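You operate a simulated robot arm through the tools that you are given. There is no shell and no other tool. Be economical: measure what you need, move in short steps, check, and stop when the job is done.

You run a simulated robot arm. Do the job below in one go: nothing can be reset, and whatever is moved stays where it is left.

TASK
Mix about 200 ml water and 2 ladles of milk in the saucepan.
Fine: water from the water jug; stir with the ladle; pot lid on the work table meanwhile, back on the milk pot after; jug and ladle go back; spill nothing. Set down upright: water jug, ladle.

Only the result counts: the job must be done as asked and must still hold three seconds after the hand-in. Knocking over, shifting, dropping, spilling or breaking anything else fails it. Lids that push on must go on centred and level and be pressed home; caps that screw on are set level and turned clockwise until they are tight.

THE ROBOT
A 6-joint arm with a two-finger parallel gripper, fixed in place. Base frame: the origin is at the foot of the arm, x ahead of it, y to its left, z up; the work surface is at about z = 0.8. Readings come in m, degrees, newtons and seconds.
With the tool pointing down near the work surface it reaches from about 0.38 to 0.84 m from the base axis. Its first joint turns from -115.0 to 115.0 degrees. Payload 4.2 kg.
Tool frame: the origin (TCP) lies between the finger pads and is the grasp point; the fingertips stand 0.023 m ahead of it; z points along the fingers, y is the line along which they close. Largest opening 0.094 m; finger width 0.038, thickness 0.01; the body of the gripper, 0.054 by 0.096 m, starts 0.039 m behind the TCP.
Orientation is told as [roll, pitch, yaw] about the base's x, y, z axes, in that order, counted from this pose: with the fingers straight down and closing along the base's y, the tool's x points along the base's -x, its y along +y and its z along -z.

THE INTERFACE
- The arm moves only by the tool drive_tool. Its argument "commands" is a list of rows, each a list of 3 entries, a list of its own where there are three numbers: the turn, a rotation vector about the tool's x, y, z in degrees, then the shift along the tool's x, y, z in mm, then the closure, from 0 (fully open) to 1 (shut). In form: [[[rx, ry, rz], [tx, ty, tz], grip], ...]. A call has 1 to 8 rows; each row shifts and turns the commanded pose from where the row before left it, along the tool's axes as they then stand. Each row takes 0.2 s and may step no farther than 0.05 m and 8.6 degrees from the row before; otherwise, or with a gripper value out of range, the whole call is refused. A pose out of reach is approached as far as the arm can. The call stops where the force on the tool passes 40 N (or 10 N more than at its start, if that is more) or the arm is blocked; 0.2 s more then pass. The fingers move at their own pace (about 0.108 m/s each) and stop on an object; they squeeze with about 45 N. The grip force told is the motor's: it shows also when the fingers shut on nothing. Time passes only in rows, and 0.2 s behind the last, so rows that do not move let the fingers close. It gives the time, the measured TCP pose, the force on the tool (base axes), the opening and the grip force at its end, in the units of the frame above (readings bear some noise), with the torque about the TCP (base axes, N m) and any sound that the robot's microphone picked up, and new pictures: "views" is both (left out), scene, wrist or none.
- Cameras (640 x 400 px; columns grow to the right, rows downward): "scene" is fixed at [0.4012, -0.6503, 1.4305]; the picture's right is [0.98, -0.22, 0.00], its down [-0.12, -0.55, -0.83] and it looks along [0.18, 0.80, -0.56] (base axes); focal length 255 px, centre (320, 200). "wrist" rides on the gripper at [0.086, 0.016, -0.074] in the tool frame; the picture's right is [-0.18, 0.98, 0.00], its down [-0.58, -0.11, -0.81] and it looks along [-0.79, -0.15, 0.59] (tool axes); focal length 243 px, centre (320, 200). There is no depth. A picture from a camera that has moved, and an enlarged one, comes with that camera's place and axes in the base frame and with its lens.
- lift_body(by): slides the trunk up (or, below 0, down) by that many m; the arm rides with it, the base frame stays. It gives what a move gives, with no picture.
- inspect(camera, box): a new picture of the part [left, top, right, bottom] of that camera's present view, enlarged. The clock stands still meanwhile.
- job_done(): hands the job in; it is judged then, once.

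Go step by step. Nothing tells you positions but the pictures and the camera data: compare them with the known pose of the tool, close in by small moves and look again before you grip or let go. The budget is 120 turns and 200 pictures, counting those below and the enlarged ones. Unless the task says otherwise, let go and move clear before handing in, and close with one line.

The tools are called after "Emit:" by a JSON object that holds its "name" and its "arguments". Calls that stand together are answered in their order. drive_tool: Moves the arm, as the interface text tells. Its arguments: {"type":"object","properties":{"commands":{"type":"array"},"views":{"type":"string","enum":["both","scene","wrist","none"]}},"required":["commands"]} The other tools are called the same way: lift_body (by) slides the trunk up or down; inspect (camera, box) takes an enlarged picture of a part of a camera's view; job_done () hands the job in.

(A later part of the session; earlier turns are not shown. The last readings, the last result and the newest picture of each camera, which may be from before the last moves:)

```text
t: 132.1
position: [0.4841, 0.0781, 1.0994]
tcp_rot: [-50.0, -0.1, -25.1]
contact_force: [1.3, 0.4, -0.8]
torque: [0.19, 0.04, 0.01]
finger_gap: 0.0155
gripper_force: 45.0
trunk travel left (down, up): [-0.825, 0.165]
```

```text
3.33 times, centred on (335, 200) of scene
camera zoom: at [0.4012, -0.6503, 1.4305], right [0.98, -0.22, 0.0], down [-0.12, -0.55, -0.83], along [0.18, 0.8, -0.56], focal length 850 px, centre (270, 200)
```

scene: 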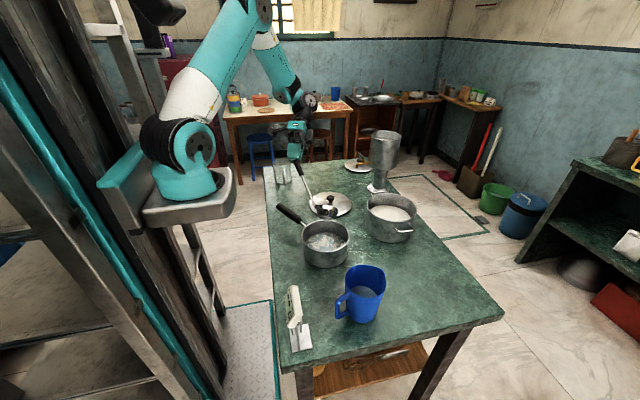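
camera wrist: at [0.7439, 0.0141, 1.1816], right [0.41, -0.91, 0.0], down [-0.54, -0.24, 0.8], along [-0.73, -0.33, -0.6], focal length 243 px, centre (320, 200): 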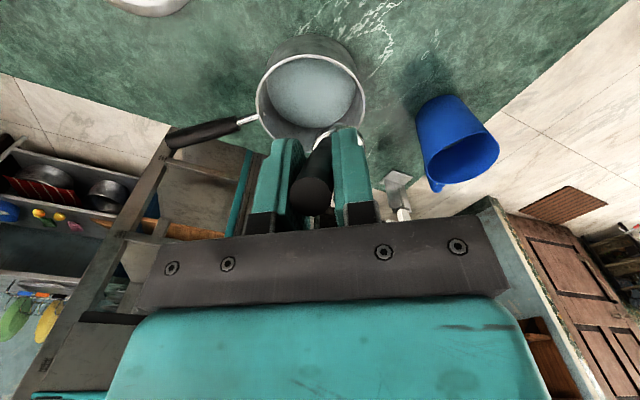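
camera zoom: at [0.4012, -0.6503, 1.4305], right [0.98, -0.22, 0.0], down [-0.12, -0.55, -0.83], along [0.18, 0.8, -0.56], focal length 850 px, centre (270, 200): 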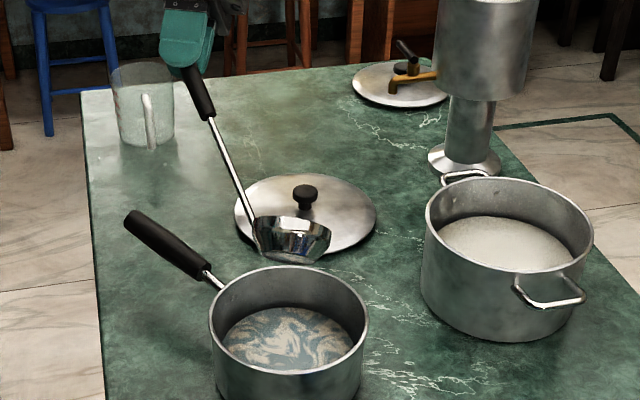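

Emit:
{"name": "drive_tool", "arguments": {"commands": [[[7.5, 0, 0], [0, 22.2, -1.5], 1], [[7.5, 0, 0], [0, 22, -2], 1], [[0, 0, 0], [0, 0, 0], 1], [[0, 0, 0], [0, 0, 0], 1]], "views": "none"}}

Emit:
{"name": "inspect", "arguments": {"camera": "scene", "box": [270, 140, 400, 260]}}

```text
t: 133.1
position: [0.4891, 0.0964, 1.0624]
tcp_rot: [-64.8, -0.1, -25.1]
contact_force: [0.7, 0.6, -0.7]
torque: [0.2, 0.04, -0.01]
finger_gap: 0.0159
gripper_force: 45.5
out of reach, approached as far as the arm can: row 2
trunk travel left (down, up): [-0.825, 0.165]
```

```text
3.33 times, centred on (335, 200) of scene
camera zoom: at [0.4012, -0.6503, 1.4305], right [0.98, -0.22, 0.0], down [-0.12, -0.55, -0.83], along [0.18, 0.8, -0.56], focal length 850 px, centre (270, 200)
```

zoom: 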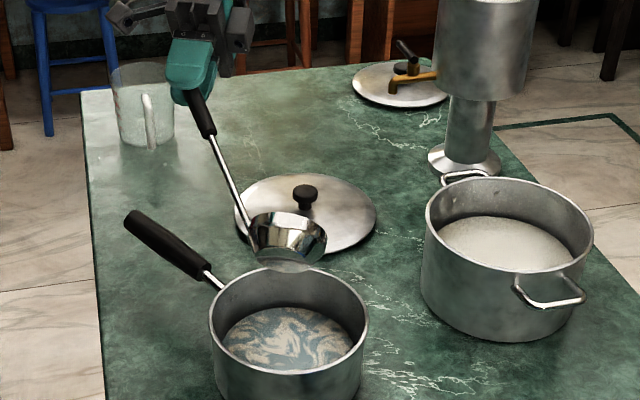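

Emit:
{"name": "drive_tool", "arguments": {"commands": [[[5, 0, 0], [0, 14, -1.5], 1], [[5, 0, 0], [0, 14, -1.5], 1], [[0, 0, 0], [0, 0, 0], 1]], "views": "none"}}

Emit:
{"name": "inspect", "arguments": {"camera": "scene", "box": [270, 140, 400, 260]}}

```text
t: 133.9
position: [0.4617, 0.0733, 1.026]
tcp_rot: [-75.0, -0.2, -25.0]
contact_force: [-0.2, -1.2, -0.5]
torque: [0.19, 0.09, -0.01]
finger_gap: 0.0159
gripper_force: 45.5
out of reach, approached as far as the arm can: row 1, 2
trunk travel left (down, up): [-0.825, 0.165]
```

```text
3.33 times, centred on (335, 200) of scene
camera zoom: at [0.4012, -0.6503, 1.4305], right [0.98, -0.22, 0.0], down [-0.12, -0.55, -0.83], along [0.18, 0.8, -0.56], focal length 850 px, centre (270, 200)
```

zoom: 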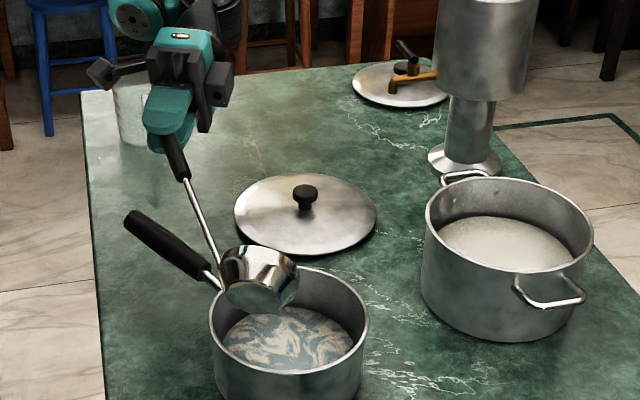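

Emit:
{"name": "drive_tool", "arguments": {"commands": [[[0, 0, 0], [-15, 0, 0], 1], [[0, 0, 0], [-15, 0, 0], 1], [[0, 0, 0], [0, 0, 0], 1]], "views": "none"}}

Emit:
{"name": "inspect", "arguments": {"camera": "scene", "box": [240, 120, 400, 260]}}

```text
t: 134.7
position: [0.4813, 0.0532, 1.0225]
tcp_rot: [-75.1, -0.1, -25.0]
contact_force: [0.4, 0.6, -0.6]
torque: [0.19, 0.01, -0.02]
finger_gap: 0.0153
gripper_force: 44.6
out of reach, approached as far as the arm can: row 1, 2
trunk travel left (down, up): [-0.825, 0.165]
```

```text
2.86 times, centred on (320, 190) of scene
camera zoom: at [0.4012, -0.6503, 1.4305], right [0.98, -0.22, 0.0], down [-0.12, -0.55, -0.83], along [0.18, 0.8, -0.56], focal length 728 px, centre (320, 229)
```

zoom: 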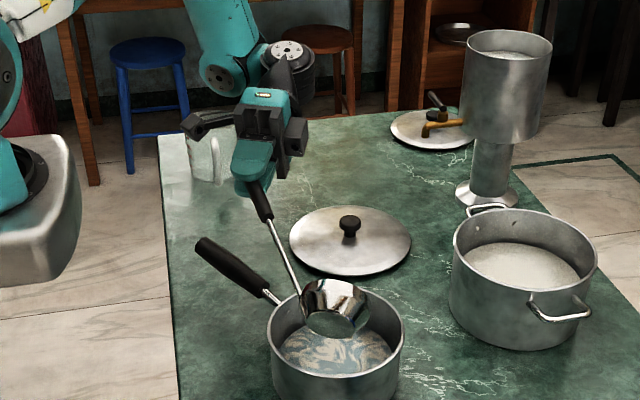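

At 60–75° the bowl is essentially empty and the first ladle is in. I'll raise, level the ladle, and test the reach of the level pre-pour pose at yaw -25° for the second ladle.

Emit:
{"name": "drive_tool", "arguments": {"commands": [[[0, 0, 0], [0, -47, -13], 1], [[0, 0, 0], [0, -47, -13], 1], [[-8, 0, 0], [0, 0, 0], 1], [[-8, 0, 0], [0, 0, 0], 1], [[-8, 0, 0], [0, 0, 0], 1], [[-8, 0, 0], [0, 0, 0], 1], [[-8, 0, 0], [0, 0, 0], 1], [[-8, 0, 0], [0, 0, 0], 1]], "views": "none"}}

Emit:
{"name": "drive_tool", "arguments": {"commands": [[[-8, 0, 0], [0, 0, 0], 1], [[-8, 0, 0], [0, 0, 0], 1], [[-8, 0, 0], [0, 0, 0], 1], [[-3, 0, 0], [0, 0, 0], 1], [[0, 0, 0], [0, 0, 0], 1]], "views": "scene"}}

```text
t: 136.5
position: [0.4599, 0.0356, 1.1089]
tcp_rot: [-26.9, -0.2, -25.1]
contact_force: [1.0, -0.2, 0.1]
torque: [0.14, 0.06, 0.01]
finger_gap: 0.0155
gripper_force: 45.2
out of reach, approached as far as the arm can: row 1, 2
trunk travel left (down, up): [-0.825, 0.165]
```

```text
t: 137.7
position: [0.4606, 0.0356, 1.1092]
tcp_rot: [0.0, 0.0, -25.0]
contact_force: [-1.3, -0.9, -1.6]
torque: [0.06, 0.12, 0.02]
finger_gap: 0.0156
gripper_force: 44.9
trunk travel left (down, up): [-0.825, 0.165]
```

scene: 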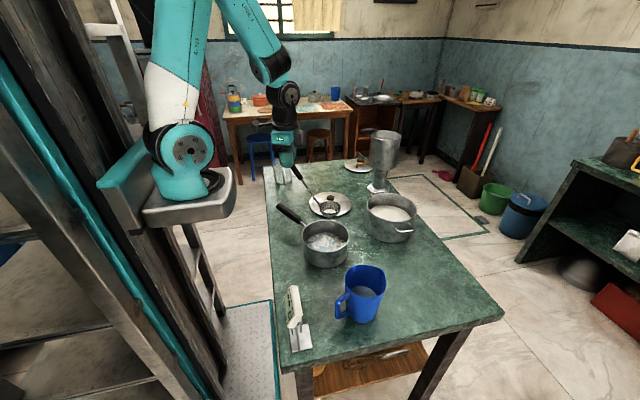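

Emit:
{"name": "drive_tool", "arguments": {"commands": [[[0, 0, 0], [0, -27, -4], 1], [[0, 0, 0], [0, -27, -4], 1], [[0, 0, 0], [0, -27, -3], 1], [[0, 0, 0], [0, 0, 0], 1]], "views": "none"}}

Emit:
{"name": "inspect", "arguments": {"camera": "scene", "box": [270, 170, 400, 281]}}

```text
t: 138.7
position: [0.4653, -0.0214, 1.1348]
tcp_rot: [-0.1, -0.2, -25.1]
contact_force: [0.1, 0.1, -1.4]
torque: [0.05, 0.13, 0.01]
finger_gap: 0.0158
gripper_force: 44.9
out of reach, approached as far as the arm can: row 1, 2, 3
trunk travel left (down, up): [-0.825, 0.165]
```

```text
3.60 times, centred on (335, 226) of scene
camera zoom: at [0.4012, -0.6503, 1.4305], right [0.98, -0.22, 0.0], down [-0.12, -0.55, -0.83], along [0.18, 0.8, -0.56], focal length 918 px, centre (266, 108)
```

zoom: 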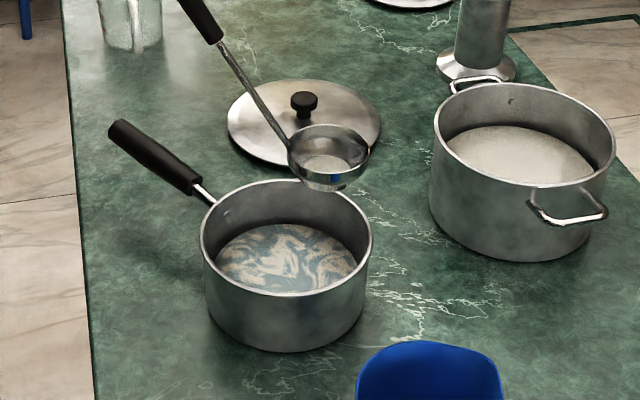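

The ladle is empty. Going back to the pot for the second ladle, using the same dip pose.

Emit:
{"name": "drive_tool", "arguments": {"commands": [[[0, 0, 0], [-26, 28.6, 0], 1], [[0, 0, 0], [-26, 28.6, 0], 1], [[0, 0, 0], [-26, 28.6, 0], 1], [[0, 0, 0], [-26, 28.6, 2], 1], [[0, 0, 0], [-26, 28.6, 3], 1], [[0, 0, 0], [-26, 28.6, 3], 1], [[0, 0, 0], [-27, 29, 2], 1], [[0, 0, 5], [0, 0, 0], 1]], "views": "none"}}

Emit:
{"name": "drive_tool", "arguments": {"commands": [[[0, 0, 5], [0, 0, 0], 1], [[0, 0, 0], [0, 0, 0], 1], [[0, 0, 0], [0, 0, 0], 1]], "views": "none"}}

Emit:
{"name": "inspect", "arguments": {"camera": "scene", "box": [350, 140, 446, 260]}}

```text
t: 140.5
position: [0.7151, 0.0831, 1.1222]
tcp_rot: [-0.1, -0.2, -30.2]
contact_force: [-0.1, -0.4, -1.4]
torque: [0.05, 0.08, 0.03]
finger_gap: 0.0159
gripper_force: 45.0
trunk travel left (down, up): [-0.825, 0.165]
```

```text
t: 141.3
position: [0.7148, 0.083, 1.1231]
tcp_rot: [0.0, -0.1, -35.0]
contact_force: [0.3, 0.4, -1.4]
torque: [0.11, 0.1, -0.01]
finger_gap: 0.0156
gripper_force: 45.2
trunk travel left (down, up): [-0.825, 0.165]
```

```text
3.33 times, centred on (398, 200) of scene
camera zoom: at [0.4012, -0.6503, 1.4305], right [0.98, -0.22, 0.0], down [-0.12, -0.55, -0.83], along [0.18, 0.8, -0.56], focal length 850 px, centre (60, 200)
```

zoom: 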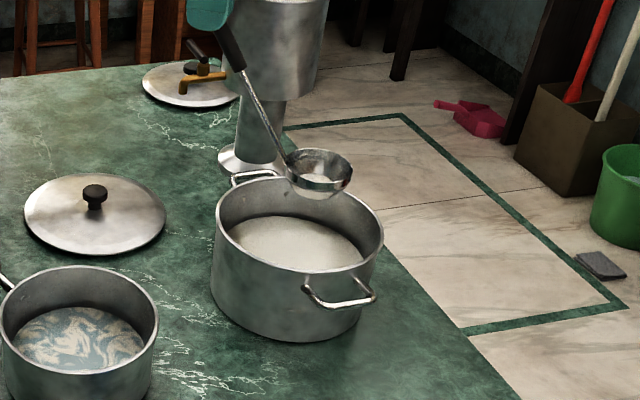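

Emit:
{"name": "drive_tool", "arguments": {"commands": [[[0, 0, 0], [0, 0, 20], 1], [[0, 0, 0], [0, 0, 25], 1], [[0, 0, 0], [0, 0, 25], 1], [[0, 0, 0], [0, 0, 20], 1], [[0, 0, 0], [0, 0, 10], 1], [[0, 0, 0], [0, 0, 8], 1], [[0, 0, 0], [0, 0, 8], 1], [[0, 0, 0], [0, 0, 8], 1]], "views": "none"}}

Emit:
{"name": "drive_tool", "arguments": {"commands": [[[0, 0, 0], [0, 0, 8], 1], [[0, 0, 0], [0, 0, 0], 1], [[0, 0, 0], [0, 0, 0], 1], [[0, 0, 0], [0, 0, 0], 1]], "views": "none"}}

Emit:
{"name": "inspect", "arguments": {"camera": "scene", "box": [360, 165, 424, 245]}}

Emit:
{"name": "drive_tool", "arguments": {"commands": [[[0, 0, 0], [0, 0, -6], 1], [[0, 0, 0], [0, 0, -6], 1], [[0, 0, 0], [0, 0, -6], 1], [[0, 0, 0], [0, 0, -6], 1], [[0, 0, 0], [0, 0, -6], 1], [[0, 0, 0], [0, 0, -6], 1], [[0, 0, 0], [0, 0, -6], 1], [[0, 0, 0], [0, 0, 0], 1]], "views": "none"}}

Emit:
{"name": "inspect", "arguments": {"camera": "scene", "box": [360, 165, 424, 245]}}

```text
t: 143.1
position: [0.7161, 0.082, 0.9996]
tcp_rot: [0.0, -0.1, -35.1]
contact_force: [-0.5, 0.7, -1.8]
torque: [0.11, 0.13, 0.03]
finger_gap: 0.0158
gripper_force: 44.3
trunk travel left (down, up): [-0.825, 0.165]
```

```text
t: 144.1
position: [0.7161, 0.0819, 0.991]
tcp_rot: [-0.1, 0.0, -35.1]
contact_force: [-0.1, 1.2, -1.3]
torque: [0.12, 0.15, 0.03]
finger_gap: 0.016
gripper_force: 45.3
trunk travel left (down, up): [-0.825, 0.165]
```

```text
5.00 times, centred on (392, 205) of scene
camera zoom: at [0.4012, -0.6503, 1.4305], right [0.98, -0.22, 0.0], down [-0.12, -0.55, -0.83], along [0.18, 0.8, -0.56], focal length 1274 px, centre (-40, 175)
```

zoom: 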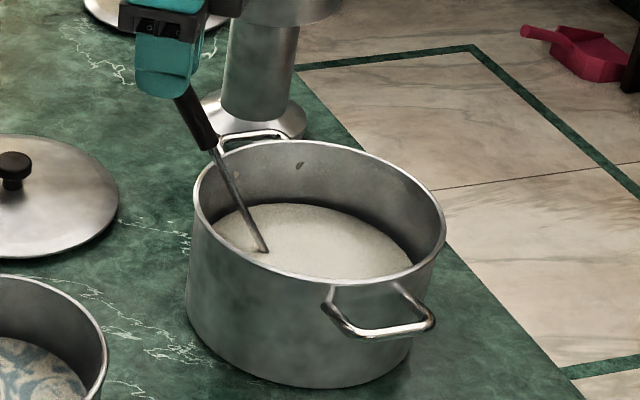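

```text
t: 145.9
position: [0.7157, 0.0817, 1.0336]
tcp_rot: [0.1, -0.1, -35.2]
contact_force: [-0.4, 0.0, -2.0]
torque: [0.1, 0.15, -0.05]
finger_gap: 0.0158
gripper_force: 45.3
trunk travel left (down, up): [-0.825, 0.165]
```

```text
5.00 times, centred on (392, 205) of scene
camera zoom: at [0.4012, -0.6503, 1.4305], right [0.98, -0.22, 0.0], down [-0.12, -0.55, -0.83], along [0.18, 0.8, -0.56], focal length 1274 px, centre (-40, 175)
```

zoom: 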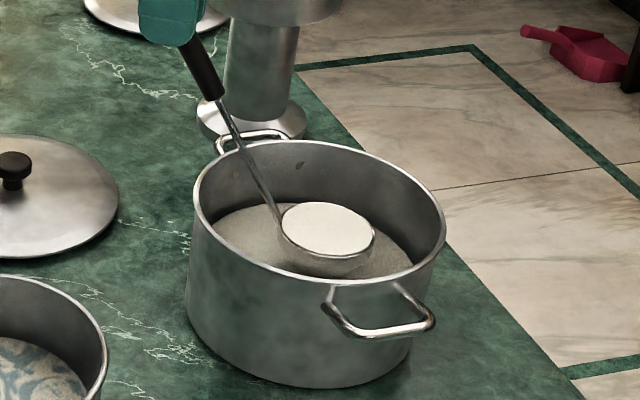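

Full again. Repeating: lift, 2° shed over the pot, swing to yaw -145°.

Emit:
{"name": "drive_tool", "arguments": {"commands": [[[0, 0, 0], [0, 0, -10], 1], [[0, 0, 0], [0, 0, -15], 1], [[0, 0, 0], [0, 0, -15], 1], [[0, 0, 0], [0, 0, -15], 1], [[0, 0, 0], [0, 0, -15], 1], [[0, 0, 0], [0, 0, -15], 1], [[0, 0, 0], [0, 0, -7], 1], [[0, 0, 0], [0, 0, 0], 1]], "views": "none"}}

Emit:
{"name": "drive_tool", "arguments": {"commands": [[[2, 0, 0], [0, 0, 0], 1], [[0, 0, 0], [0, 0, 0], 1], [[-2, 0, 0], [0, 0, 0], 1], [[0, 0, 0], [0, 0, 0], 1], [[0, 0, 0], [0, 0, 0], 1]], "views": "none"}}

Emit:
{"name": "drive_tool", "arguments": {"commands": [[[0, 0, 4], [0, 0, 0], 1], [[0, 0, 7], [0, 0, 0], 1], [[0, 0, 7], [0, 0, 0], 1], [[0, 0, 7], [0, 0, 0], 1], [[0, 0, 7], [0, 0, 0], 1], [[0, 0, 7], [0, 0, 0], 1], [[0, 0, 7], [0, 0, 0], 1], [[0, 0, 7], [0, 0, 0], 1]], "views": "none"}}

Emit:
{"name": "drive_tool", "arguments": {"commands": [[[0, 0, 7], [0, 0, 0], 1], [[0, 0, 7], [0, 0, 0], 1], [[0, 0, 7], [0, 0, 0], 1], [[0, 0, 7], [0, 0, 0], 1], [[0, 0, 7], [0, 0, 0], 1], [[0, 0, 7], [0, 0, 0], 1], [[0, 0, 7], [0, 0, 0], 1], [[0, 0, 7], [0, 0, 0], 1]], "views": "none"}}

Emit:
{"name": "drive_tool", "arguments": {"commands": [[[0, 0, 1], [-10, 5.5, 1], 1], [[0, 0, 0], [-18, 10, 2], 1], [[0, 0, 0], [-18, 10, 3], 1], [[0, 0, 0], [-18, 10, 4], 1], [[0, 0, 0], [-18, 10, 4], 1], [[0, 0, 0], [-12, 7, 2], 1], [[0, 0, 0], [-8, 4, 2], 1], [[0, 0, 0], [0, 0, 0], 1]], "views": "scene"}}

Emit:
{"name": "inspect", "arguments": {"camera": "scene", "box": [270, 170, 400, 281]}}

```text
t: 147.7
position: [0.7152, 0.0835, 1.1278]
tcp_rot: [0.0, -0.1, -35.1]
contact_force: [-0.5, -0.5, -2.3]
torque: [0.11, 0.12, -0.01]
finger_gap: 0.0158
gripper_force: 45.0
trunk travel left (down, up): [-0.825, 0.165]
```

```text
t: 148.9
position: [0.7159, 0.0821, 1.126]
tcp_rot: [0.0, -0.2, -35.2]
contact_force: [-0.1, 0.6, -2.5]
torque: [0.14, 0.14, -0.01]
finger_gap: 0.0159
gripper_force: 45.2
trunk travel left (down, up): [-0.825, 0.165]
```

```text
t: 150.7
position: [0.7164, 0.0818, 1.1252]
tcp_rot: [0.1, -0.1, -88.2]
contact_force: [0.7, -0.8, -1.6]
torque: [0.15, 0.0, -0.01]
finger_gap: 0.0157
gripper_force: 44.9
trunk travel left (down, up): [-0.825, 0.165]
```

```text
t: 152.5
position: [0.715, 0.0826, 1.1262]
tcp_rot: [0.1, 0.1, -144.3]
contact_force: [-0.2, -0.1, -1.3]
torque: [0.09, -0.15, 0.0]
finger_gap: 0.0159
gripper_force: 45.2
trunk travel left (down, up): [-0.825, 0.165]
```

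```text
t: 154.3
position: [0.6653, -0.0229, 1.1077]
tcp_rot: [0.1, 0.0, -145.1]
contact_force: [-1.0, 0.5, -1.0]
torque: [0.13, -0.15, 0.0]
finger_gap: 0.0156
gripper_force: 44.8
trunk travel left (down, up): [-0.825, 0.165]
```

scene: 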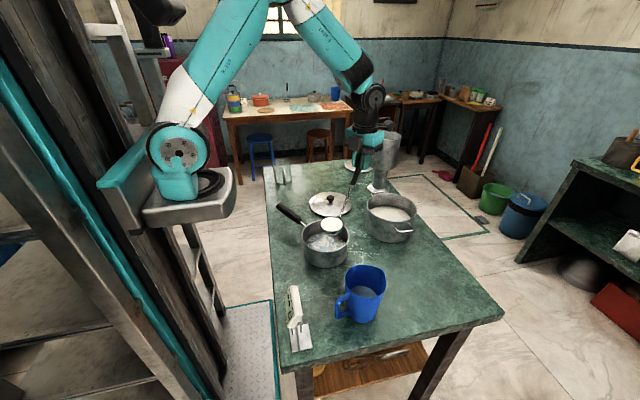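

```text
3.60 times, centred on (335, 226) of scene
camera zoom: at [0.4012, -0.6503, 1.4305], right [0.98, -0.22, 0.0], down [-0.12, -0.55, -0.83], along [0.18, 0.8, -0.56], focal length 918 px, centre (266, 108)
```

zoom: 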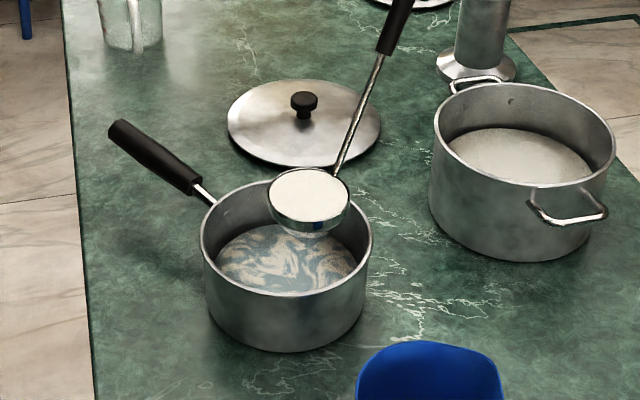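

Emit:
{"name": "drive_tool", "arguments": {"commands": [[[-7.5, 0, 0], [0, -20.1, 1.3], 1], [[-7.5, 0, 0], [0, -20.7, 1.2], 1], [[-7.5, 0, 0], [0, -21.4, 0.9], 1], [[-7.5, 0, 0], [0, -21.7, 0.5], 1], [[0, 0, 0], [0, 0, 0], 1], [[0, 0, 0], [0, 0, 0], 1], [[0, 0, 0], [0, 0, 0], 1]], "views": "none"}}

Emit:
{"name": "drive_tool", "arguments": {"commands": [[[-7.5, 0, 0], [0, -22, 0], 1], [[-7.5, 0, 0], [0, -22.3, -0.6], 1], [[-7.5, 0, 0], [0, -22.3, -1.1], 1], [[-7.5, 0, 0], [0, -22.1, -1.7], 1], [[0, 0, 0], [0, 0, 0], 1], [[0, 0, 0], [0, 0, 0], 1], [[0, 0, 0], [0, 0, 0], 1], [[0, 0, 0], [0, 0, 0], 1]], "views": "scene"}}

Emit:
{"name": "inspect", "arguments": {"camera": "scene", "box": [270, 170, 400, 281]}}

```text
t: 155.9
position: [0.619, 0.0438, 1.0887]
tcp_rot: [30.1, 0.0, -145.0]
contact_force: [-0.3, 0.7, -1.8]
torque: [0.16, -0.09, -0.01]
finger_gap: 0.016
gripper_force: 45.6
trunk travel left (down, up): [-0.825, 0.165]
```

```text
t: 157.7
position: [0.6158, 0.108, 1.053]
tcp_rot: [60.0, -0.2, -145.1]
contact_force: [0.1, 0.4, -1.1]
torque: [0.18, -0.03, -0.01]
finger_gap: 0.016
gripper_force: 44.9
out of reach, approached as far as the arm can: row 1, 2, 3, 4
trunk travel left (down, up): [-0.825, 0.165]
```

scene: 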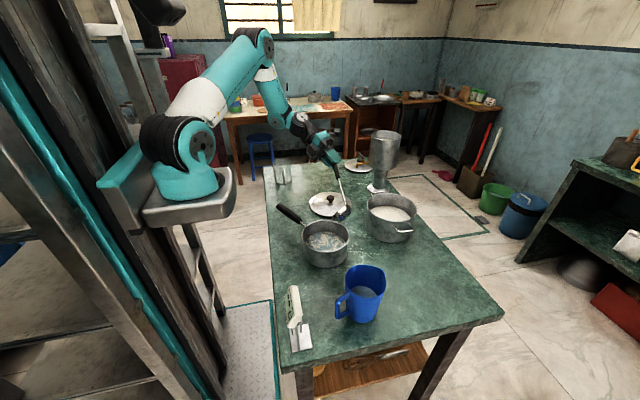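

```text
3.60 times, centred on (335, 226) of scene
camera zoom: at [0.4012, -0.6503, 1.4305], right [0.98, -0.22, 0.0], down [-0.12, -0.55, -0.83], along [0.18, 0.8, -0.56], focal length 918 px, centre (266, 108)
```

zoom: 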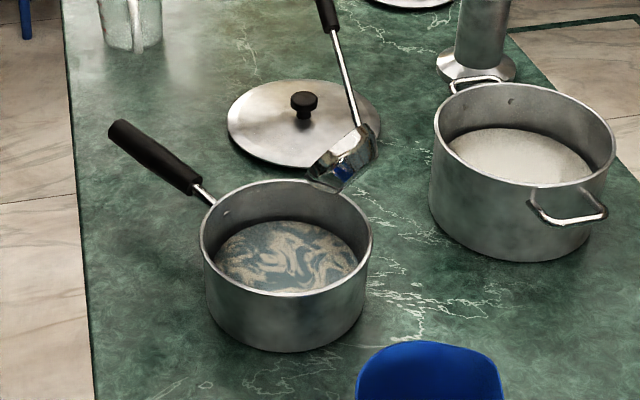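

Both ladles are in. I'll raise via the trunk, level the ladle, then come over the pan to stir.

Emit:
{"name": "lift_body", "arguments": {"by": 0.08}}

Emit:
{"name": "drive_tool", "arguments": {"commands": [[[8, 0, 0], [0, 0, 0], 1], [[8, 0, 0], [0, 0, 0], 1], [[8, 0, 0], [0, 0, 0], 1], [[8, 0, 0], [0, 0, 0], 1], [[8, 0, 0], [0, 0, 0], 1], [[8, 0, 0], [0, 0, 0], 1], [[8, 0, 0], [0, 0, 0], 1], [[4, 0, 0], [0, 0, 0], 1]], "views": "none"}}

Emit:
{"name": "drive_tool", "arguments": {"commands": [[[0, 0, 0], [0, 0, 0], 1], [[0, 0, 0], [0, 0, 0], 1]], "views": "scene"}}

```text
t: 158.8
position: [0.6162, 0.1083, 1.1329]
tcp_rot: [60.2, -0.2, -145.1]
contact_force: [-0.5, -0.1, -0.4]
torque: [0.19, 0.0, 0.02]
finger_gap: 0.0157
gripper_force: 45.1
trunk travel left (down, up): [-0.905, 0.085]
```

```text
t: 160.7
position: [0.6267, 0.1089, 1.1375]
tcp_rot: [0.0, -0.1, -144.7]
contact_force: [0.2, -0.9, -0.9]
torque: [0.05, -0.1, -0.01]
finger_gap: 0.0158
gripper_force: 45.0
out of reach, approached as far as the arm can: row 1, 2, 4
trunk travel left (down, up): [-0.905, 0.085]
```

```text
t: 161.2
position: [0.6288, 0.1085, 1.1377]
tcp_rot: [0.1, -0.1, -144.8]
contact_force: [-0.8, -0.2, -0.9]
torque: [0.09, -0.13, 0.02]
finger_gap: 0.0158
gripper_force: 45.3
trunk travel left (down, up): [-0.905, 0.085]
```

scene: 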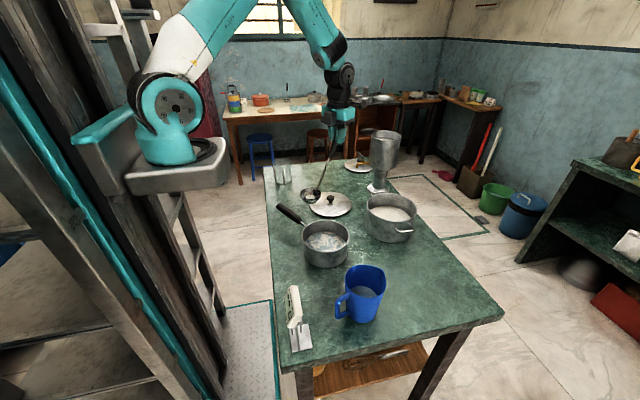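

Emit:
{"name": "drive_tool", "arguments": {"commands": [[[0, 0, 0], [-16.5, 31.8, 10], 1], [[0, 0, 0], [-16.5, 31.8, 15], 1], [[0, 0, 0], [-16.5, 31.8, 15], 1], [[0, 0, 0], [0, 0, 0], 1]], "views": "wrist"}}

Emit:
{"name": "inspect", "arguments": {"camera": "scene", "box": [270, 170, 400, 281]}}

```text
t: 162.2
position: [0.6401, 0.0055, 1.0985]
tcp_rot: [0.1, -0.1, -145.1]
contact_force: [0.6, 0.3, -1.3]
torque: [0.1, -0.12, 0.02]
finger_gap: 0.0158
gripper_force: 45.2
trunk travel left (down, up): [-0.905, 0.085]
camera wrist: at [0.7202, 0.0405, 1.1732], right [0.41, -0.91, 0.0], down [-0.54, -0.24, 0.81], along [-0.73, -0.33, -0.59], focal length 243 px, centre (320, 200)
```

wrist: 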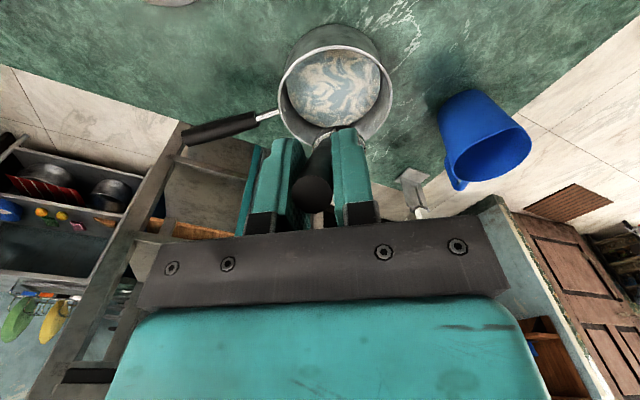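

```text
3.60 times, centred on (335, 226) of scene
camera zoom: at [0.4012, -0.6503, 1.4305], right [0.98, -0.22, 0.0], down [-0.12, -0.55, -0.83], along [0.18, 0.8, -0.56], focal length 918 px, centre (266, 108)
```

zoom: 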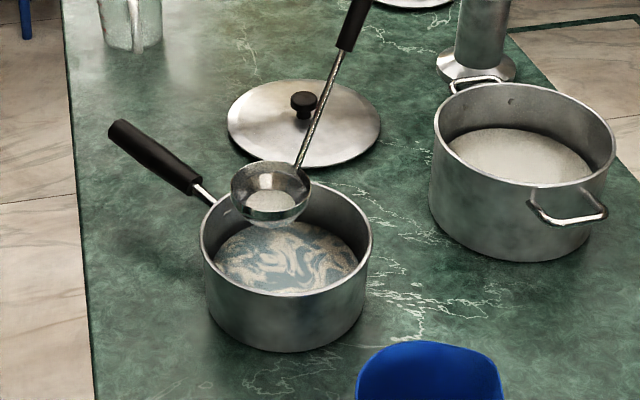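

Emit:
{"name": "drive_tool", "arguments": {"commands": [[[0, 0, 0], [7, 0, 10], 1], [[0, 0, 0], [0, 0, 15], 1], [[0, 0, 0], [0, 0, 15], 1], [[0, 0, 0], [0, 0, 0], 1]], "views": "none"}}

Emit:
{"name": "inspect", "arguments": {"camera": "scene", "box": [290, 200, 360, 270]}}

Emit:
{"name": "inspect", "arguments": {"camera": "wrist", "box": [240, 0, 440, 160]}}

```text
t: 163.2
position: [0.646, 0.0088, 1.0569]
tcp_rot: [0.0, -0.1, -145.2]
contact_force: [-0.7, -0.2, -1.6]
torque: [0.04, -0.09, -0.03]
finger_gap: 0.0159
gripper_force: 44.4
trunk travel left (down, up): [-0.905, 0.085]
```

```text
5.71 times, centred on (325, 235) of scene
camera zoom: at [0.4012, -0.6503, 1.4305], right [0.98, -0.22, 0.0], down [-0.12, -0.55, -0.83], along [0.18, 0.8, -0.56], focal length 1456 px, centre (291, 0)
```

zoom: 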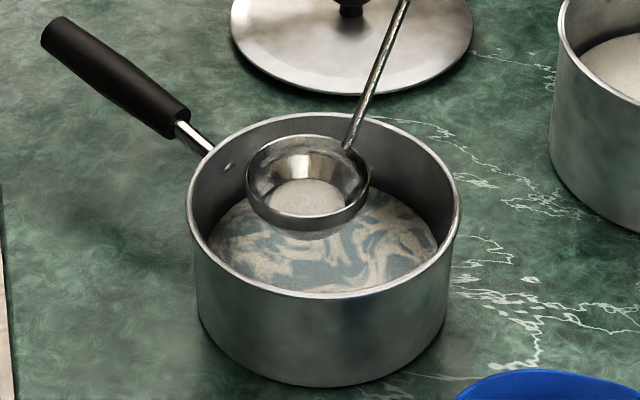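

```text
2.50 times, centred on (340, 80) of wrist
camera zoom: at [0.726, 0.0442, 1.1324], right [0.41, -0.91, 0.0], down [-0.54, -0.24, 0.81], along [-0.73, -0.33, -0.59], focal length 606 px, centre (270, 500)
```

zoom: 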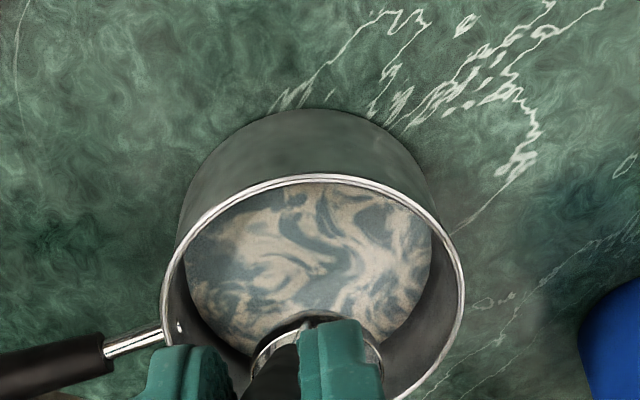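

Emit:
{"name": "drive_tool", "arguments": {"commands": [[[0, 0, 0], [6, 0, 10], 1], [[0, 0, 0], [0, 0, 15], 1], [[0, 0, 0], [0, 0, 15], 1], [[0, 0, 0], [0, 0, 10], 1], [[0, 0, 0], [0, 0, 8], 1], [[0, 0, 0], [0, 0, 0], 1]], "views": "none"}}

Emit:
{"name": "inspect", "arguments": {"camera": "scene", "box": [290, 200, 360, 270]}}

Emit:
{"name": "inspect", "arguments": {"camera": "wrist", "box": [240, 0, 440, 160]}}

```text
t: 164.7
position: [0.6504, 0.0102, 1.0014]
tcp_rot: [0.1, -0.1, -145.2]
contact_force: [-0.6, -0.9, -0.8]
torque: [0.07, -0.1, -0.02]
finger_gap: 0.0158
gripper_force: 45.4
trunk travel left (down, up): [-0.905, 0.085]
```

```text
5.71 times, centred on (325, 235) of scene
camera zoom: at [0.4012, -0.6503, 1.4305], right [0.98, -0.22, 0.0], down [-0.12, -0.55, -0.83], along [0.18, 0.8, -0.56], focal length 1456 px, centre (291, 0)
```

zoom: 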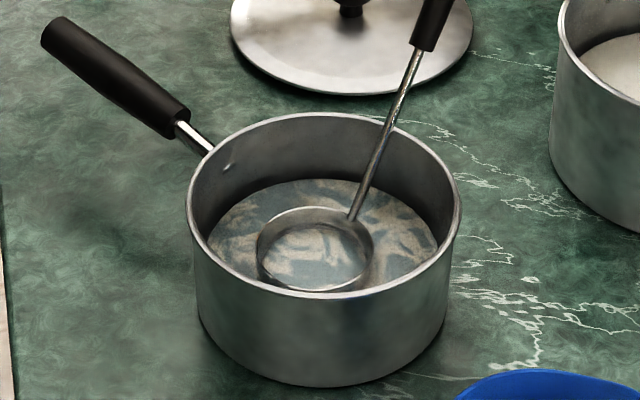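

```text
2.50 times, centred on (340, 80) of wrist
camera zoom: at [0.7307, 0.0463, 1.0751], right [0.41, -0.91, 0.0], down [-0.54, -0.24, 0.81], along [-0.73, -0.33, -0.59], focal length 606 px, centre (270, 500)
```

zoom: 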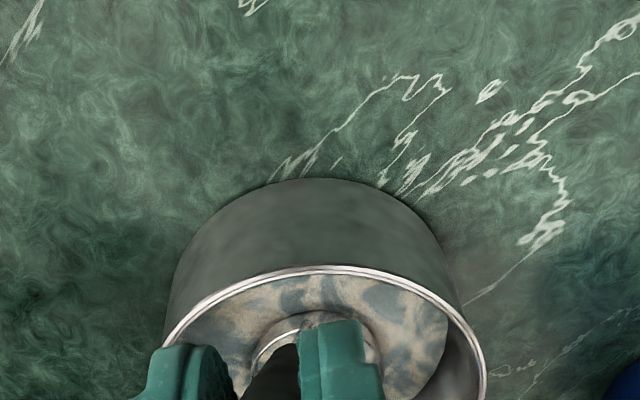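

In position, with the bowl in the liquid. Stirring in gentle circles.

Emit:
{"name": "drive_tool", "arguments": {"commands": [[[0, 0, 0], [-10, 0, 0], 1], [[0, 0, 0], [-10, 0, 0], 1], [[0, 0, 0], [4.1, -9.9, 0], 1], [[0, 0, 0], [9.9, -4.1, 0], 1], [[0, 0, 0], [9.9, 4.1, 0], 1], [[0, 0, 0], [4.1, 9.9, 0], 1], [[0, 0, 0], [-4.1, 9.9, 0], 1], [[0, 0, 0], [-9.9, 4.1, 0], 1]], "views": "none"}}

Emit:
{"name": "inspect", "arguments": {"camera": "scene", "box": [290, 200, 360, 270]}}

Emit:
{"name": "drive_tool", "arguments": {"commands": [[[0, 0, 0], [-9.9, -4.1, 0], 1], [[0, 0, 0], [-4.1, -9.9, 0], 1], [[0, 0, 0], [4.1, -9.9, 0], 1], [[0, 0, 0], [9.9, -4.1, 0], 1], [[0, 0, 0], [9.9, 4.1, 0], 1], [[0, 0, 0], [4.1, 9.9, 0], 1], [[0, 0, 0], [-4.1, 9.9, 0], 1], [[0, 0, 0], [-9.9, 4.1, 0], 1]], "views": "none"}}

Emit:
{"name": "drive_tool", "arguments": {"commands": [[[0, 0, 0], [-9.9, -4.1, 0], 1], [[0, 0, 0], [-4.1, -9.9, 0], 1], [[0, 0, 0], [4.1, -9.9, 0], 1], [[0, 0, 0], [9.9, -4.1, 0], 1], [[0, 0, 0], [9.9, 4.1, 0], 1], [[0, 0, 0], [4.1, 9.9, 0], 1], [[0, 0, 0], [-4.1, 9.9, 0], 1], [[0, 0, 0], [-9.9, 4.1, 0], 1]], "views": "none"}}

Emit:
{"name": "inspect", "arguments": {"camera": "scene", "box": [290, 200, 360, 270]}}

```text
t: 166.4
position: [0.6549, -0.0036, 0.9999]
tcp_rot: [0.2, -0.1, -145.1]
contact_force: [0.3, -0.2, -1.0]
torque: [0.05, -0.11, 0.01]
finger_gap: 0.0157
gripper_force: 45.0
trunk travel left (down, up): [-0.905, 0.085]
```

```text
5.71 times, centred on (325, 235) of scene
camera zoom: at [0.4012, -0.6503, 1.4305], right [0.98, -0.22, 0.0], down [-0.12, -0.55, -0.83], along [0.18, 0.8, -0.56], focal length 1456 px, centre (291, 0)
```

zoom: 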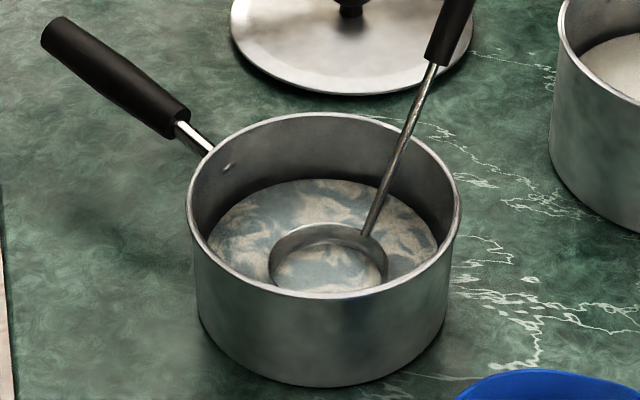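

```text
t: 168.2
position: [0.6554, -0.0025, 1.0015]
tcp_rot: [0.1, -0.1, -145.2]
contact_force: [-0.1, -0.4, -0.8]
torque: [0.09, -0.09, -0.01]
finger_gap: 0.0155
gripper_force: 45.5
trunk travel left (down, up): [-0.905, 0.085]
```

```text
t: 170.1
position: [0.6549, -0.0042, 0.9998]
tcp_rot: [0.1, -0.2, -145.2]
contact_force: [-0.2, -1.3, -0.9]
torque: [0.08, -0.13, -0.01]
finger_gap: 0.0158
gripper_force: 45.4
trunk travel left (down, up): [-0.905, 0.085]
```

```text
5.71 times, centred on (325, 235) of scene
camera zoom: at [0.4012, -0.6503, 1.4305], right [0.98, -0.22, 0.0], down [-0.12, -0.55, -0.83], along [0.18, 0.8, -0.56], focal length 1456 px, centre (291, 0)
```

zoom: 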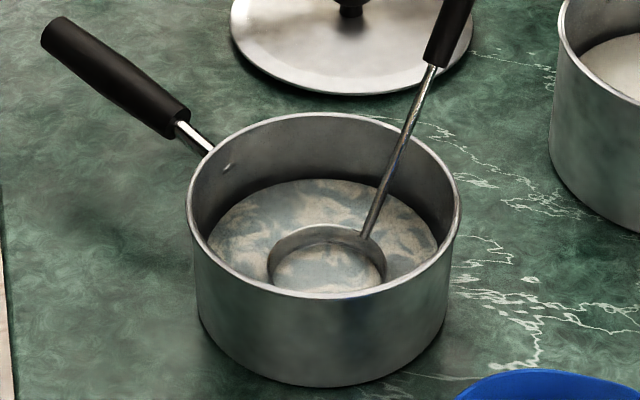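

Emit:
{"name": "drive_tool", "arguments": {"commands": [[[0, 0, 0], [-4.1, -9.9, 5], 1], [[0, 0, 0], [14, -14, 1], 1], [[0, 0, 0], [14, 14, 0], 1], [[0, 0, 0], [-14, 14, 0], 1], [[0, 0, 0], [-14, -14, 0], 1], [[0, 0, 0], [14, -14, 0], 1], [[0, 0, 0], [14, 14, 0], 1], [[0, 0, 0], [-14, 14, 0], 1]], "views": "none"}}

Emit:
{"name": "drive_tool", "arguments": {"commands": [[[0, 0, 0], [-14, -14, 0], 1], [[0, 0, 0], [14, -14, 0], 1], [[0, 0, 0], [14, 14, 0], 1], [[0, 0, 0], [-14, 14, 0], 1], [[0, 0, 0], [-14, -14, 0], 1], [[0, 0, 0], [14, -14, 0], 1], [[0, 0, 0], [14, 14, 0], 1], [[0, 0, 0], [-14, 14, 0], 1]], "views": "none"}}

Emit:
{"name": "drive_tool", "arguments": {"commands": [[[0, 0, 0], [-14, -14, 0], 1], [[0, 0, 0], [14, -14, 0], 1], [[0, 0, 0], [14, 14, 0], 1], [[0, 0, 0], [-14, 14, 0], 1], [[0, 0, 0], [-14, -14, 0], 1], [[0, 0, 0], [14, -14, 0], 1], [[0, 0, 0], [14, 14, 0], 1], [[0, 0, 0], [-14, 14, 0], 1]], "views": "none"}}

Emit:
{"name": "drive_tool", "arguments": {"commands": [[[0, 0, 0], [-14, -14, 0], 1], [[0, 0, 0], [14, -14, 0], 1], [[0, 0, 0], [14, 14, 0], 1], [[0, 0, 0], [-14, 14, 0], 1], [[0, 0, 0], [-14, -14, 0], 1], [[0, 0, 0], [14, -14, 0], 1], [[0, 0, 0], [14, 14, 0], 1], [[0, 0, 0], [-14, 14, 0], 1]], "views": "none"}}

Emit:
{"name": "inspect", "arguments": {"camera": "scene", "box": [290, 200, 360, 270]}}

```text
t: 171.8
position: [0.6635, 0.0006, 0.9937]
tcp_rot: [0.0, -0.1, -145.1]
contact_force: [0.6, 0.7, -1.6]
torque: [0.07, -0.1, -0.01]
finger_gap: 0.0154
gripper_force: 45.3
trunk travel left (down, up): [-0.905, 0.085]
```

```text
t: 173.7
position: [0.6645, -0.0002, 0.9945]
tcp_rot: [0.1, -0.1, -145.2]
contact_force: [0.8, 0.3, -1.4]
torque: [0.04, -0.12, 0.01]
finger_gap: 0.0156
gripper_force: 45.6
trunk travel left (down, up): [-0.905, 0.085]
```

```text
t: 175.4
position: [0.6637, -0.003, 0.9938]
tcp_rot: [0.1, -0.2, -145.2]
contact_force: [0.5, -0.1, -0.5]
torque: [0.05, -0.09, 0.04]
finger_gap: 0.0156
gripper_force: 44.6
trunk travel left (down, up): [-0.905, 0.085]
```

```text
t: 177.2
position: [0.665, -0.0008, 0.9942]
tcp_rot: [0.0, -0.1, -145.1]
contact_force: [0.2, 0.3, -1.8]
torque: [0.06, -0.08, 0.02]
finger_gap: 0.0155
gripper_force: 44.6
trunk travel left (down, up): [-0.905, 0.085]
```

```text
5.71 times, centred on (325, 235) of scene
camera zoom: at [0.4012, -0.6503, 1.4305], right [0.98, -0.22, 0.0], down [-0.12, -0.55, -0.83], along [0.18, 0.8, -0.56], focal length 1456 px, centre (291, 0)
```

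zoom: 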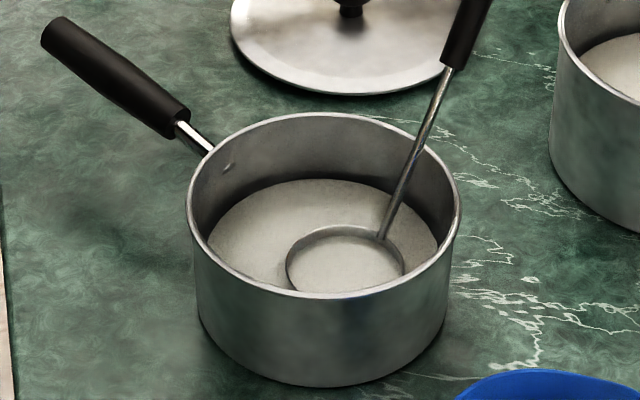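

The mixture is uniform now. Lifting the ladle out slowly and checking whether it holds liquid.

Emit:
{"name": "drive_tool", "arguments": {"commands": [[[0, 0, 0], [0, -14, 0], 1], [[0, 0, 0], [0, 0, -8], 1], [[0, 0, 0], [0, 0, -8], 1], [[0, 0, 0], [0, 0, -8], 1], [[0, 0, 0], [0, 0, -8], 1], [[0, 0, 0], [0, 0, -10], 1], [[0, 0, 0], [0, 0, 0], 1]], "views": "none"}}

Emit:
{"name": "inspect", "arguments": {"camera": "scene", "box": [290, 200, 360, 270]}}

```text
t: 178.8
position: [0.6566, 0.01, 1.0346]
tcp_rot: [0.1, -0.1, -145.2]
contact_force: [-0.4, -0.2, -1.2]
torque: [0.09, -0.11, 0.03]
finger_gap: 0.0157
gripper_force: 44.9
trunk travel left (down, up): [-0.905, 0.085]
```

```text
5.71 times, centred on (325, 235) of scene
camera zoom: at [0.4012, -0.6503, 1.4305], right [0.98, -0.22, 0.0], down [-0.12, -0.55, -0.83], along [0.18, 0.8, -0.56], focal length 1456 px, centre (291, 0)
```

zoom: 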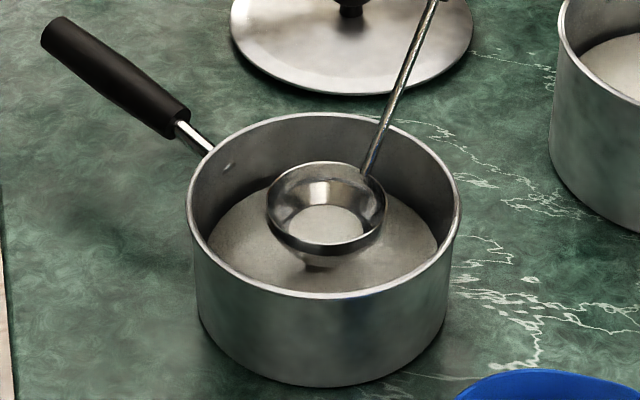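

Only a trace remains in the bowl. Returning the ladle to its original place.

Emit:
{"name": "drive_tool", "arguments": {"commands": [[[0, 0, 0], [0, 0, -25], 1], [[0, 0, 0], [0, 0, -35], 1], [[0, 0, 0], [0, 0, -35], 1], [[0, 0, -8], [0, 0, 0], 1], [[0, 0, -8], [0, 0, 0], 1], [[0, 0, -8], [0, 0, 0], 1], [[0, 0, -8], [0, 0, 0], 1], [[0, 0, -8], [0, 0, 0], 1]], "views": "none"}}

Emit:
{"name": "drive_tool", "arguments": {"commands": [[[0, 0, -8], [0, 0, 0], 1], [[0, 0, -8], [0, 0, 0], 1], [[0, 0, -8], [0, 0, 0], 1], [[0, 0, -8], [0, 0, 0], 1], [[0, 0, -8], [0, 0, 0], 1], [[0, 0, -8], [0, 0, 0], 1], [[0, 0, -8], [0, 0, 0], 1], [[0, 0, -8], [0, 0, 0], 1]], "views": "none"}}

Emit:
{"name": "drive_tool", "arguments": {"commands": [[[0, 0, -6], [0, 0, 0], 1], [[0, 0, 0], [-25.6, -23.6, 0], 1], [[0, 0, 0], [-25.6, -23.6, 0], 1], [[0, 0, 0], [-25.6, -23.6, 0], 1], [[0, 0, 0], [-25.6, -23.6, 0], 1], [[0, 0, 0], [-25.6, -23.6, 0], 1], [[0, 0, 0], [-25.6, -23.6, 0], 1], [[0, 0, 0], [0, 0, 0], 1]], "views": "both"}}

```text
t: 180.7
position: [0.6563, 0.0101, 1.1314]
tcp_rot: [-0.1, -0.2, -105.1]
contact_force: [0.4, -0.5, -1.7]
torque: [0.13, -0.02, 0.0]
finger_gap: 0.0157
gripper_force: 44.5
trunk travel left (down, up): [-0.905, 0.085]
```

```text
t: 182.4
position: [0.6557, 0.0102, 1.1302]
tcp_rot: [-0.1, -0.1, -40.9]
contact_force: [0.7, 0.3, -1.3]
torque: [0.05, 0.13, 0.02]
finger_gap: 0.016
gripper_force: 44.7
trunk travel left (down, up): [-0.905, 0.085]
```

```text
t: 184.2
position: [0.7005, -0.1939, 1.1307]
tcp_rot: [-0.1, -0.1, -35.1]
contact_force: [0.1, 0.1, -1.4]
torque: [0.11, 0.11, -0.02]
finger_gap: 0.0158
gripper_force: 45.0
trunk travel left (down, up): [-0.905, 0.085]
camera wrist: at [0.6382, -0.1323, 1.2054], right [0.72, 0.7, 0.0], down [0.41, -0.42, 0.81], along [0.56, -0.58, -0.59], focal length 243 px, centre (320, 200)
```

scene: 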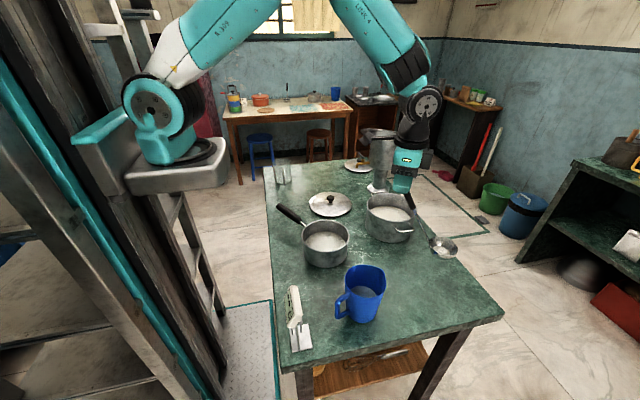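
wrist: 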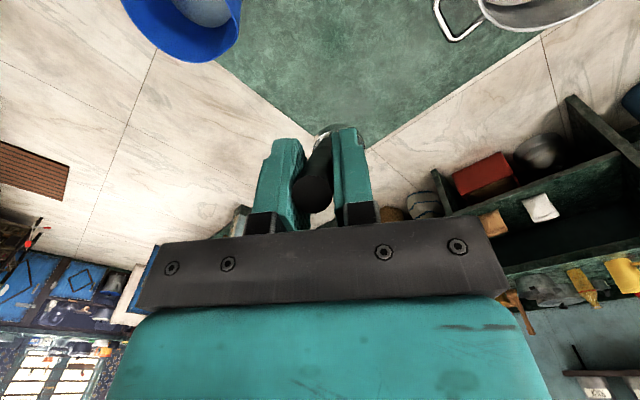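

Emit:
{"name": "drive_tool", "arguments": {"commands": [[[0, 0, 0], [0, 0, 30], 1], [[0, 0, 0], [0, 0, 40], 1], [[0, 0, 0], [0, 0, 40], 1], [[0, 0, 0], [0, 0, 20], 1], [[0, 0, 0], [0, 0, 8], 1], [[0, 0, 0], [0, 0, 0], 1]], "views": "none"}}

Emit:
{"name": "inspect", "arguments": {"camera": "scene", "box": [370, 190, 450, 305]}}

```text
t: 185.7
position: [0.7006, -0.1922, 0.9924]
tcp_rot: [-0.1, -0.1, -35.1]
contact_force: [-0.1, 0.1, -0.6]
torque: [0.09, 0.09, 0.02]
finger_gap: 0.0157
gripper_force: 45.3
trunk travel left (down, up): [-0.905, 0.085]
```

```text
3.48 times, centred on (410, 248) of scene
camera zoom: at [0.4012, -0.6503, 1.4305], right [0.98, -0.22, 0.0], down [-0.12, -0.55, -0.83], along [0.18, 0.8, -0.56], focal length 886 px, centre (7, 35)
```

zoom: 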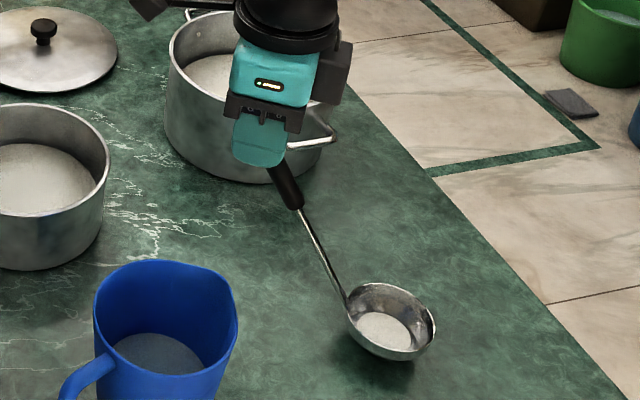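

Emit:
{"name": "drive_tool", "arguments": {"commands": [[[0, 0, 0], [0, 0, 4], 1], [[0, 0, 0], [0, 0, 0], 1]], "views": "none"}}

Emit:
{"name": "drive_tool", "arguments": {"commands": [[[0, 0, 0], [0, 0, 2], 1], [[0, 0, 0], [0, 0, 0], 1]], "views": "none"}}

Emit:
{"name": "drive_tool", "arguments": {"commands": [[[0, 0, 0], [0, 0, 1.5], 1], [[0, 0, 0], [0, 0, 0], 1]], "views": "none"}}

Emit:
{"name": "drive_tool", "arguments": {"commands": [[[0, 0, 0], [0, 0, 1.5], 1], [[0, 0, 0], [0, 0, 0], 1]], "views": "none"}}

```text
t: 186.2
position: [0.7013, -0.1928, 0.9888]
tcp_rot: [-0.1, -0.1, -35.1]
contact_force: [0.1, -0.5, -0.7]
torque: [0.08, 0.09, 0.03]
finger_gap: 0.0156
gripper_force: 45.8
trunk travel left (down, up): [-0.905, 0.085]
```

```text
t: 186.8
position: [0.7017, -0.1934, 0.987]
tcp_rot: [-0.1, -0.2, -35.1]
contact_force: [0.5, 0.3, -2.1]
torque: [0.09, 0.09, -0.02]
finger_gap: 0.0161
gripper_force: 44.7
trunk travel left (down, up): [-0.905, 0.085]
```

```text
t: 187.4
position: [0.7007, -0.1946, 0.9867]
tcp_rot: [-0.1, -0.1, -35.0]
contact_force: [-1.4, 0.6, -1.5]
torque: [0.01, 0.02, 0.01]
finger_gap: 0.0157
gripper_force: 45.2
trunk travel left (down, up): [-0.905, 0.085]
```

```text
t: 188.1
position: [0.7017, -0.1942, 0.9863]
tcp_rot: [-0.1, -0.3, -35.0]
contact_force: [-5.0, 2.0, 12.8]
torque: [-0.35, -0.64, -0.01]
finger_gap: 0.0157
gripper_force: 45.0
trunk travel left (down, up): [-0.905, 0.085]
```

Emit:
{"name": "drive_tool", "arguments": {"commands": [[[0, 0, 0], [0, 0, -1], 1], [[0, 0, 0], [0, 0, 0], 0.78], [[0, 0, 0], [0, 0, 0], 0.78], [[0, 0, 0], [0, 0, 0], 0.78]], "views": "wrist"}}

Emit:
{"name": "inspect", "arguments": {"camera": "scene", "box": [370, 190, 450, 305]}}

```text
t: 189.1
position: [0.7005, -0.1931, 0.9855]
tcp_rot: [-0.2, 0.0, -35.1]
contact_force: [0.0, -0.9, -0.5]
torque: [-0.01, 0.01, 0.0]
finger_gap: 0.0206
gripper_force: 0.1
trunk travel left (down, up): [-0.905, 0.085]
camera wrist: at [0.6392, -0.1319, 1.0595], right [0.72, 0.7, 0.0], down [0.41, -0.42, 0.81], along [0.56, -0.58, -0.59], focal length 243 px, centre (320, 200)
```

wrist: 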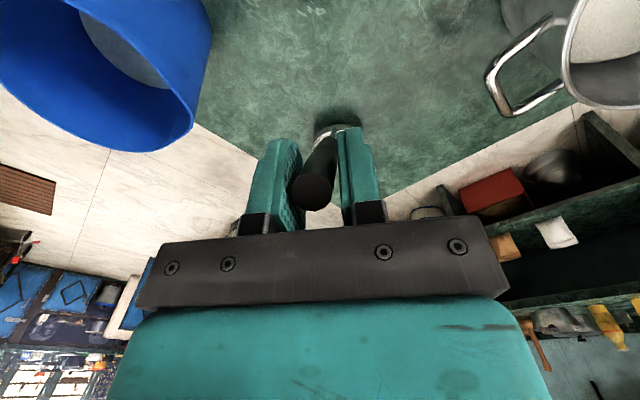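

```text
3.48 times, centred on (410, 248) of scene
camera zoom: at [0.4012, -0.6503, 1.4305], right [0.98, -0.22, 0.0], down [-0.12, -0.55, -0.83], along [0.18, 0.8, -0.56], focal length 886 px, centre (7, 35)
```

zoom: 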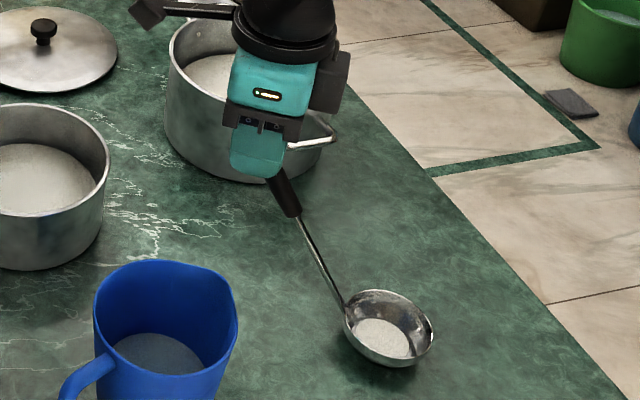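

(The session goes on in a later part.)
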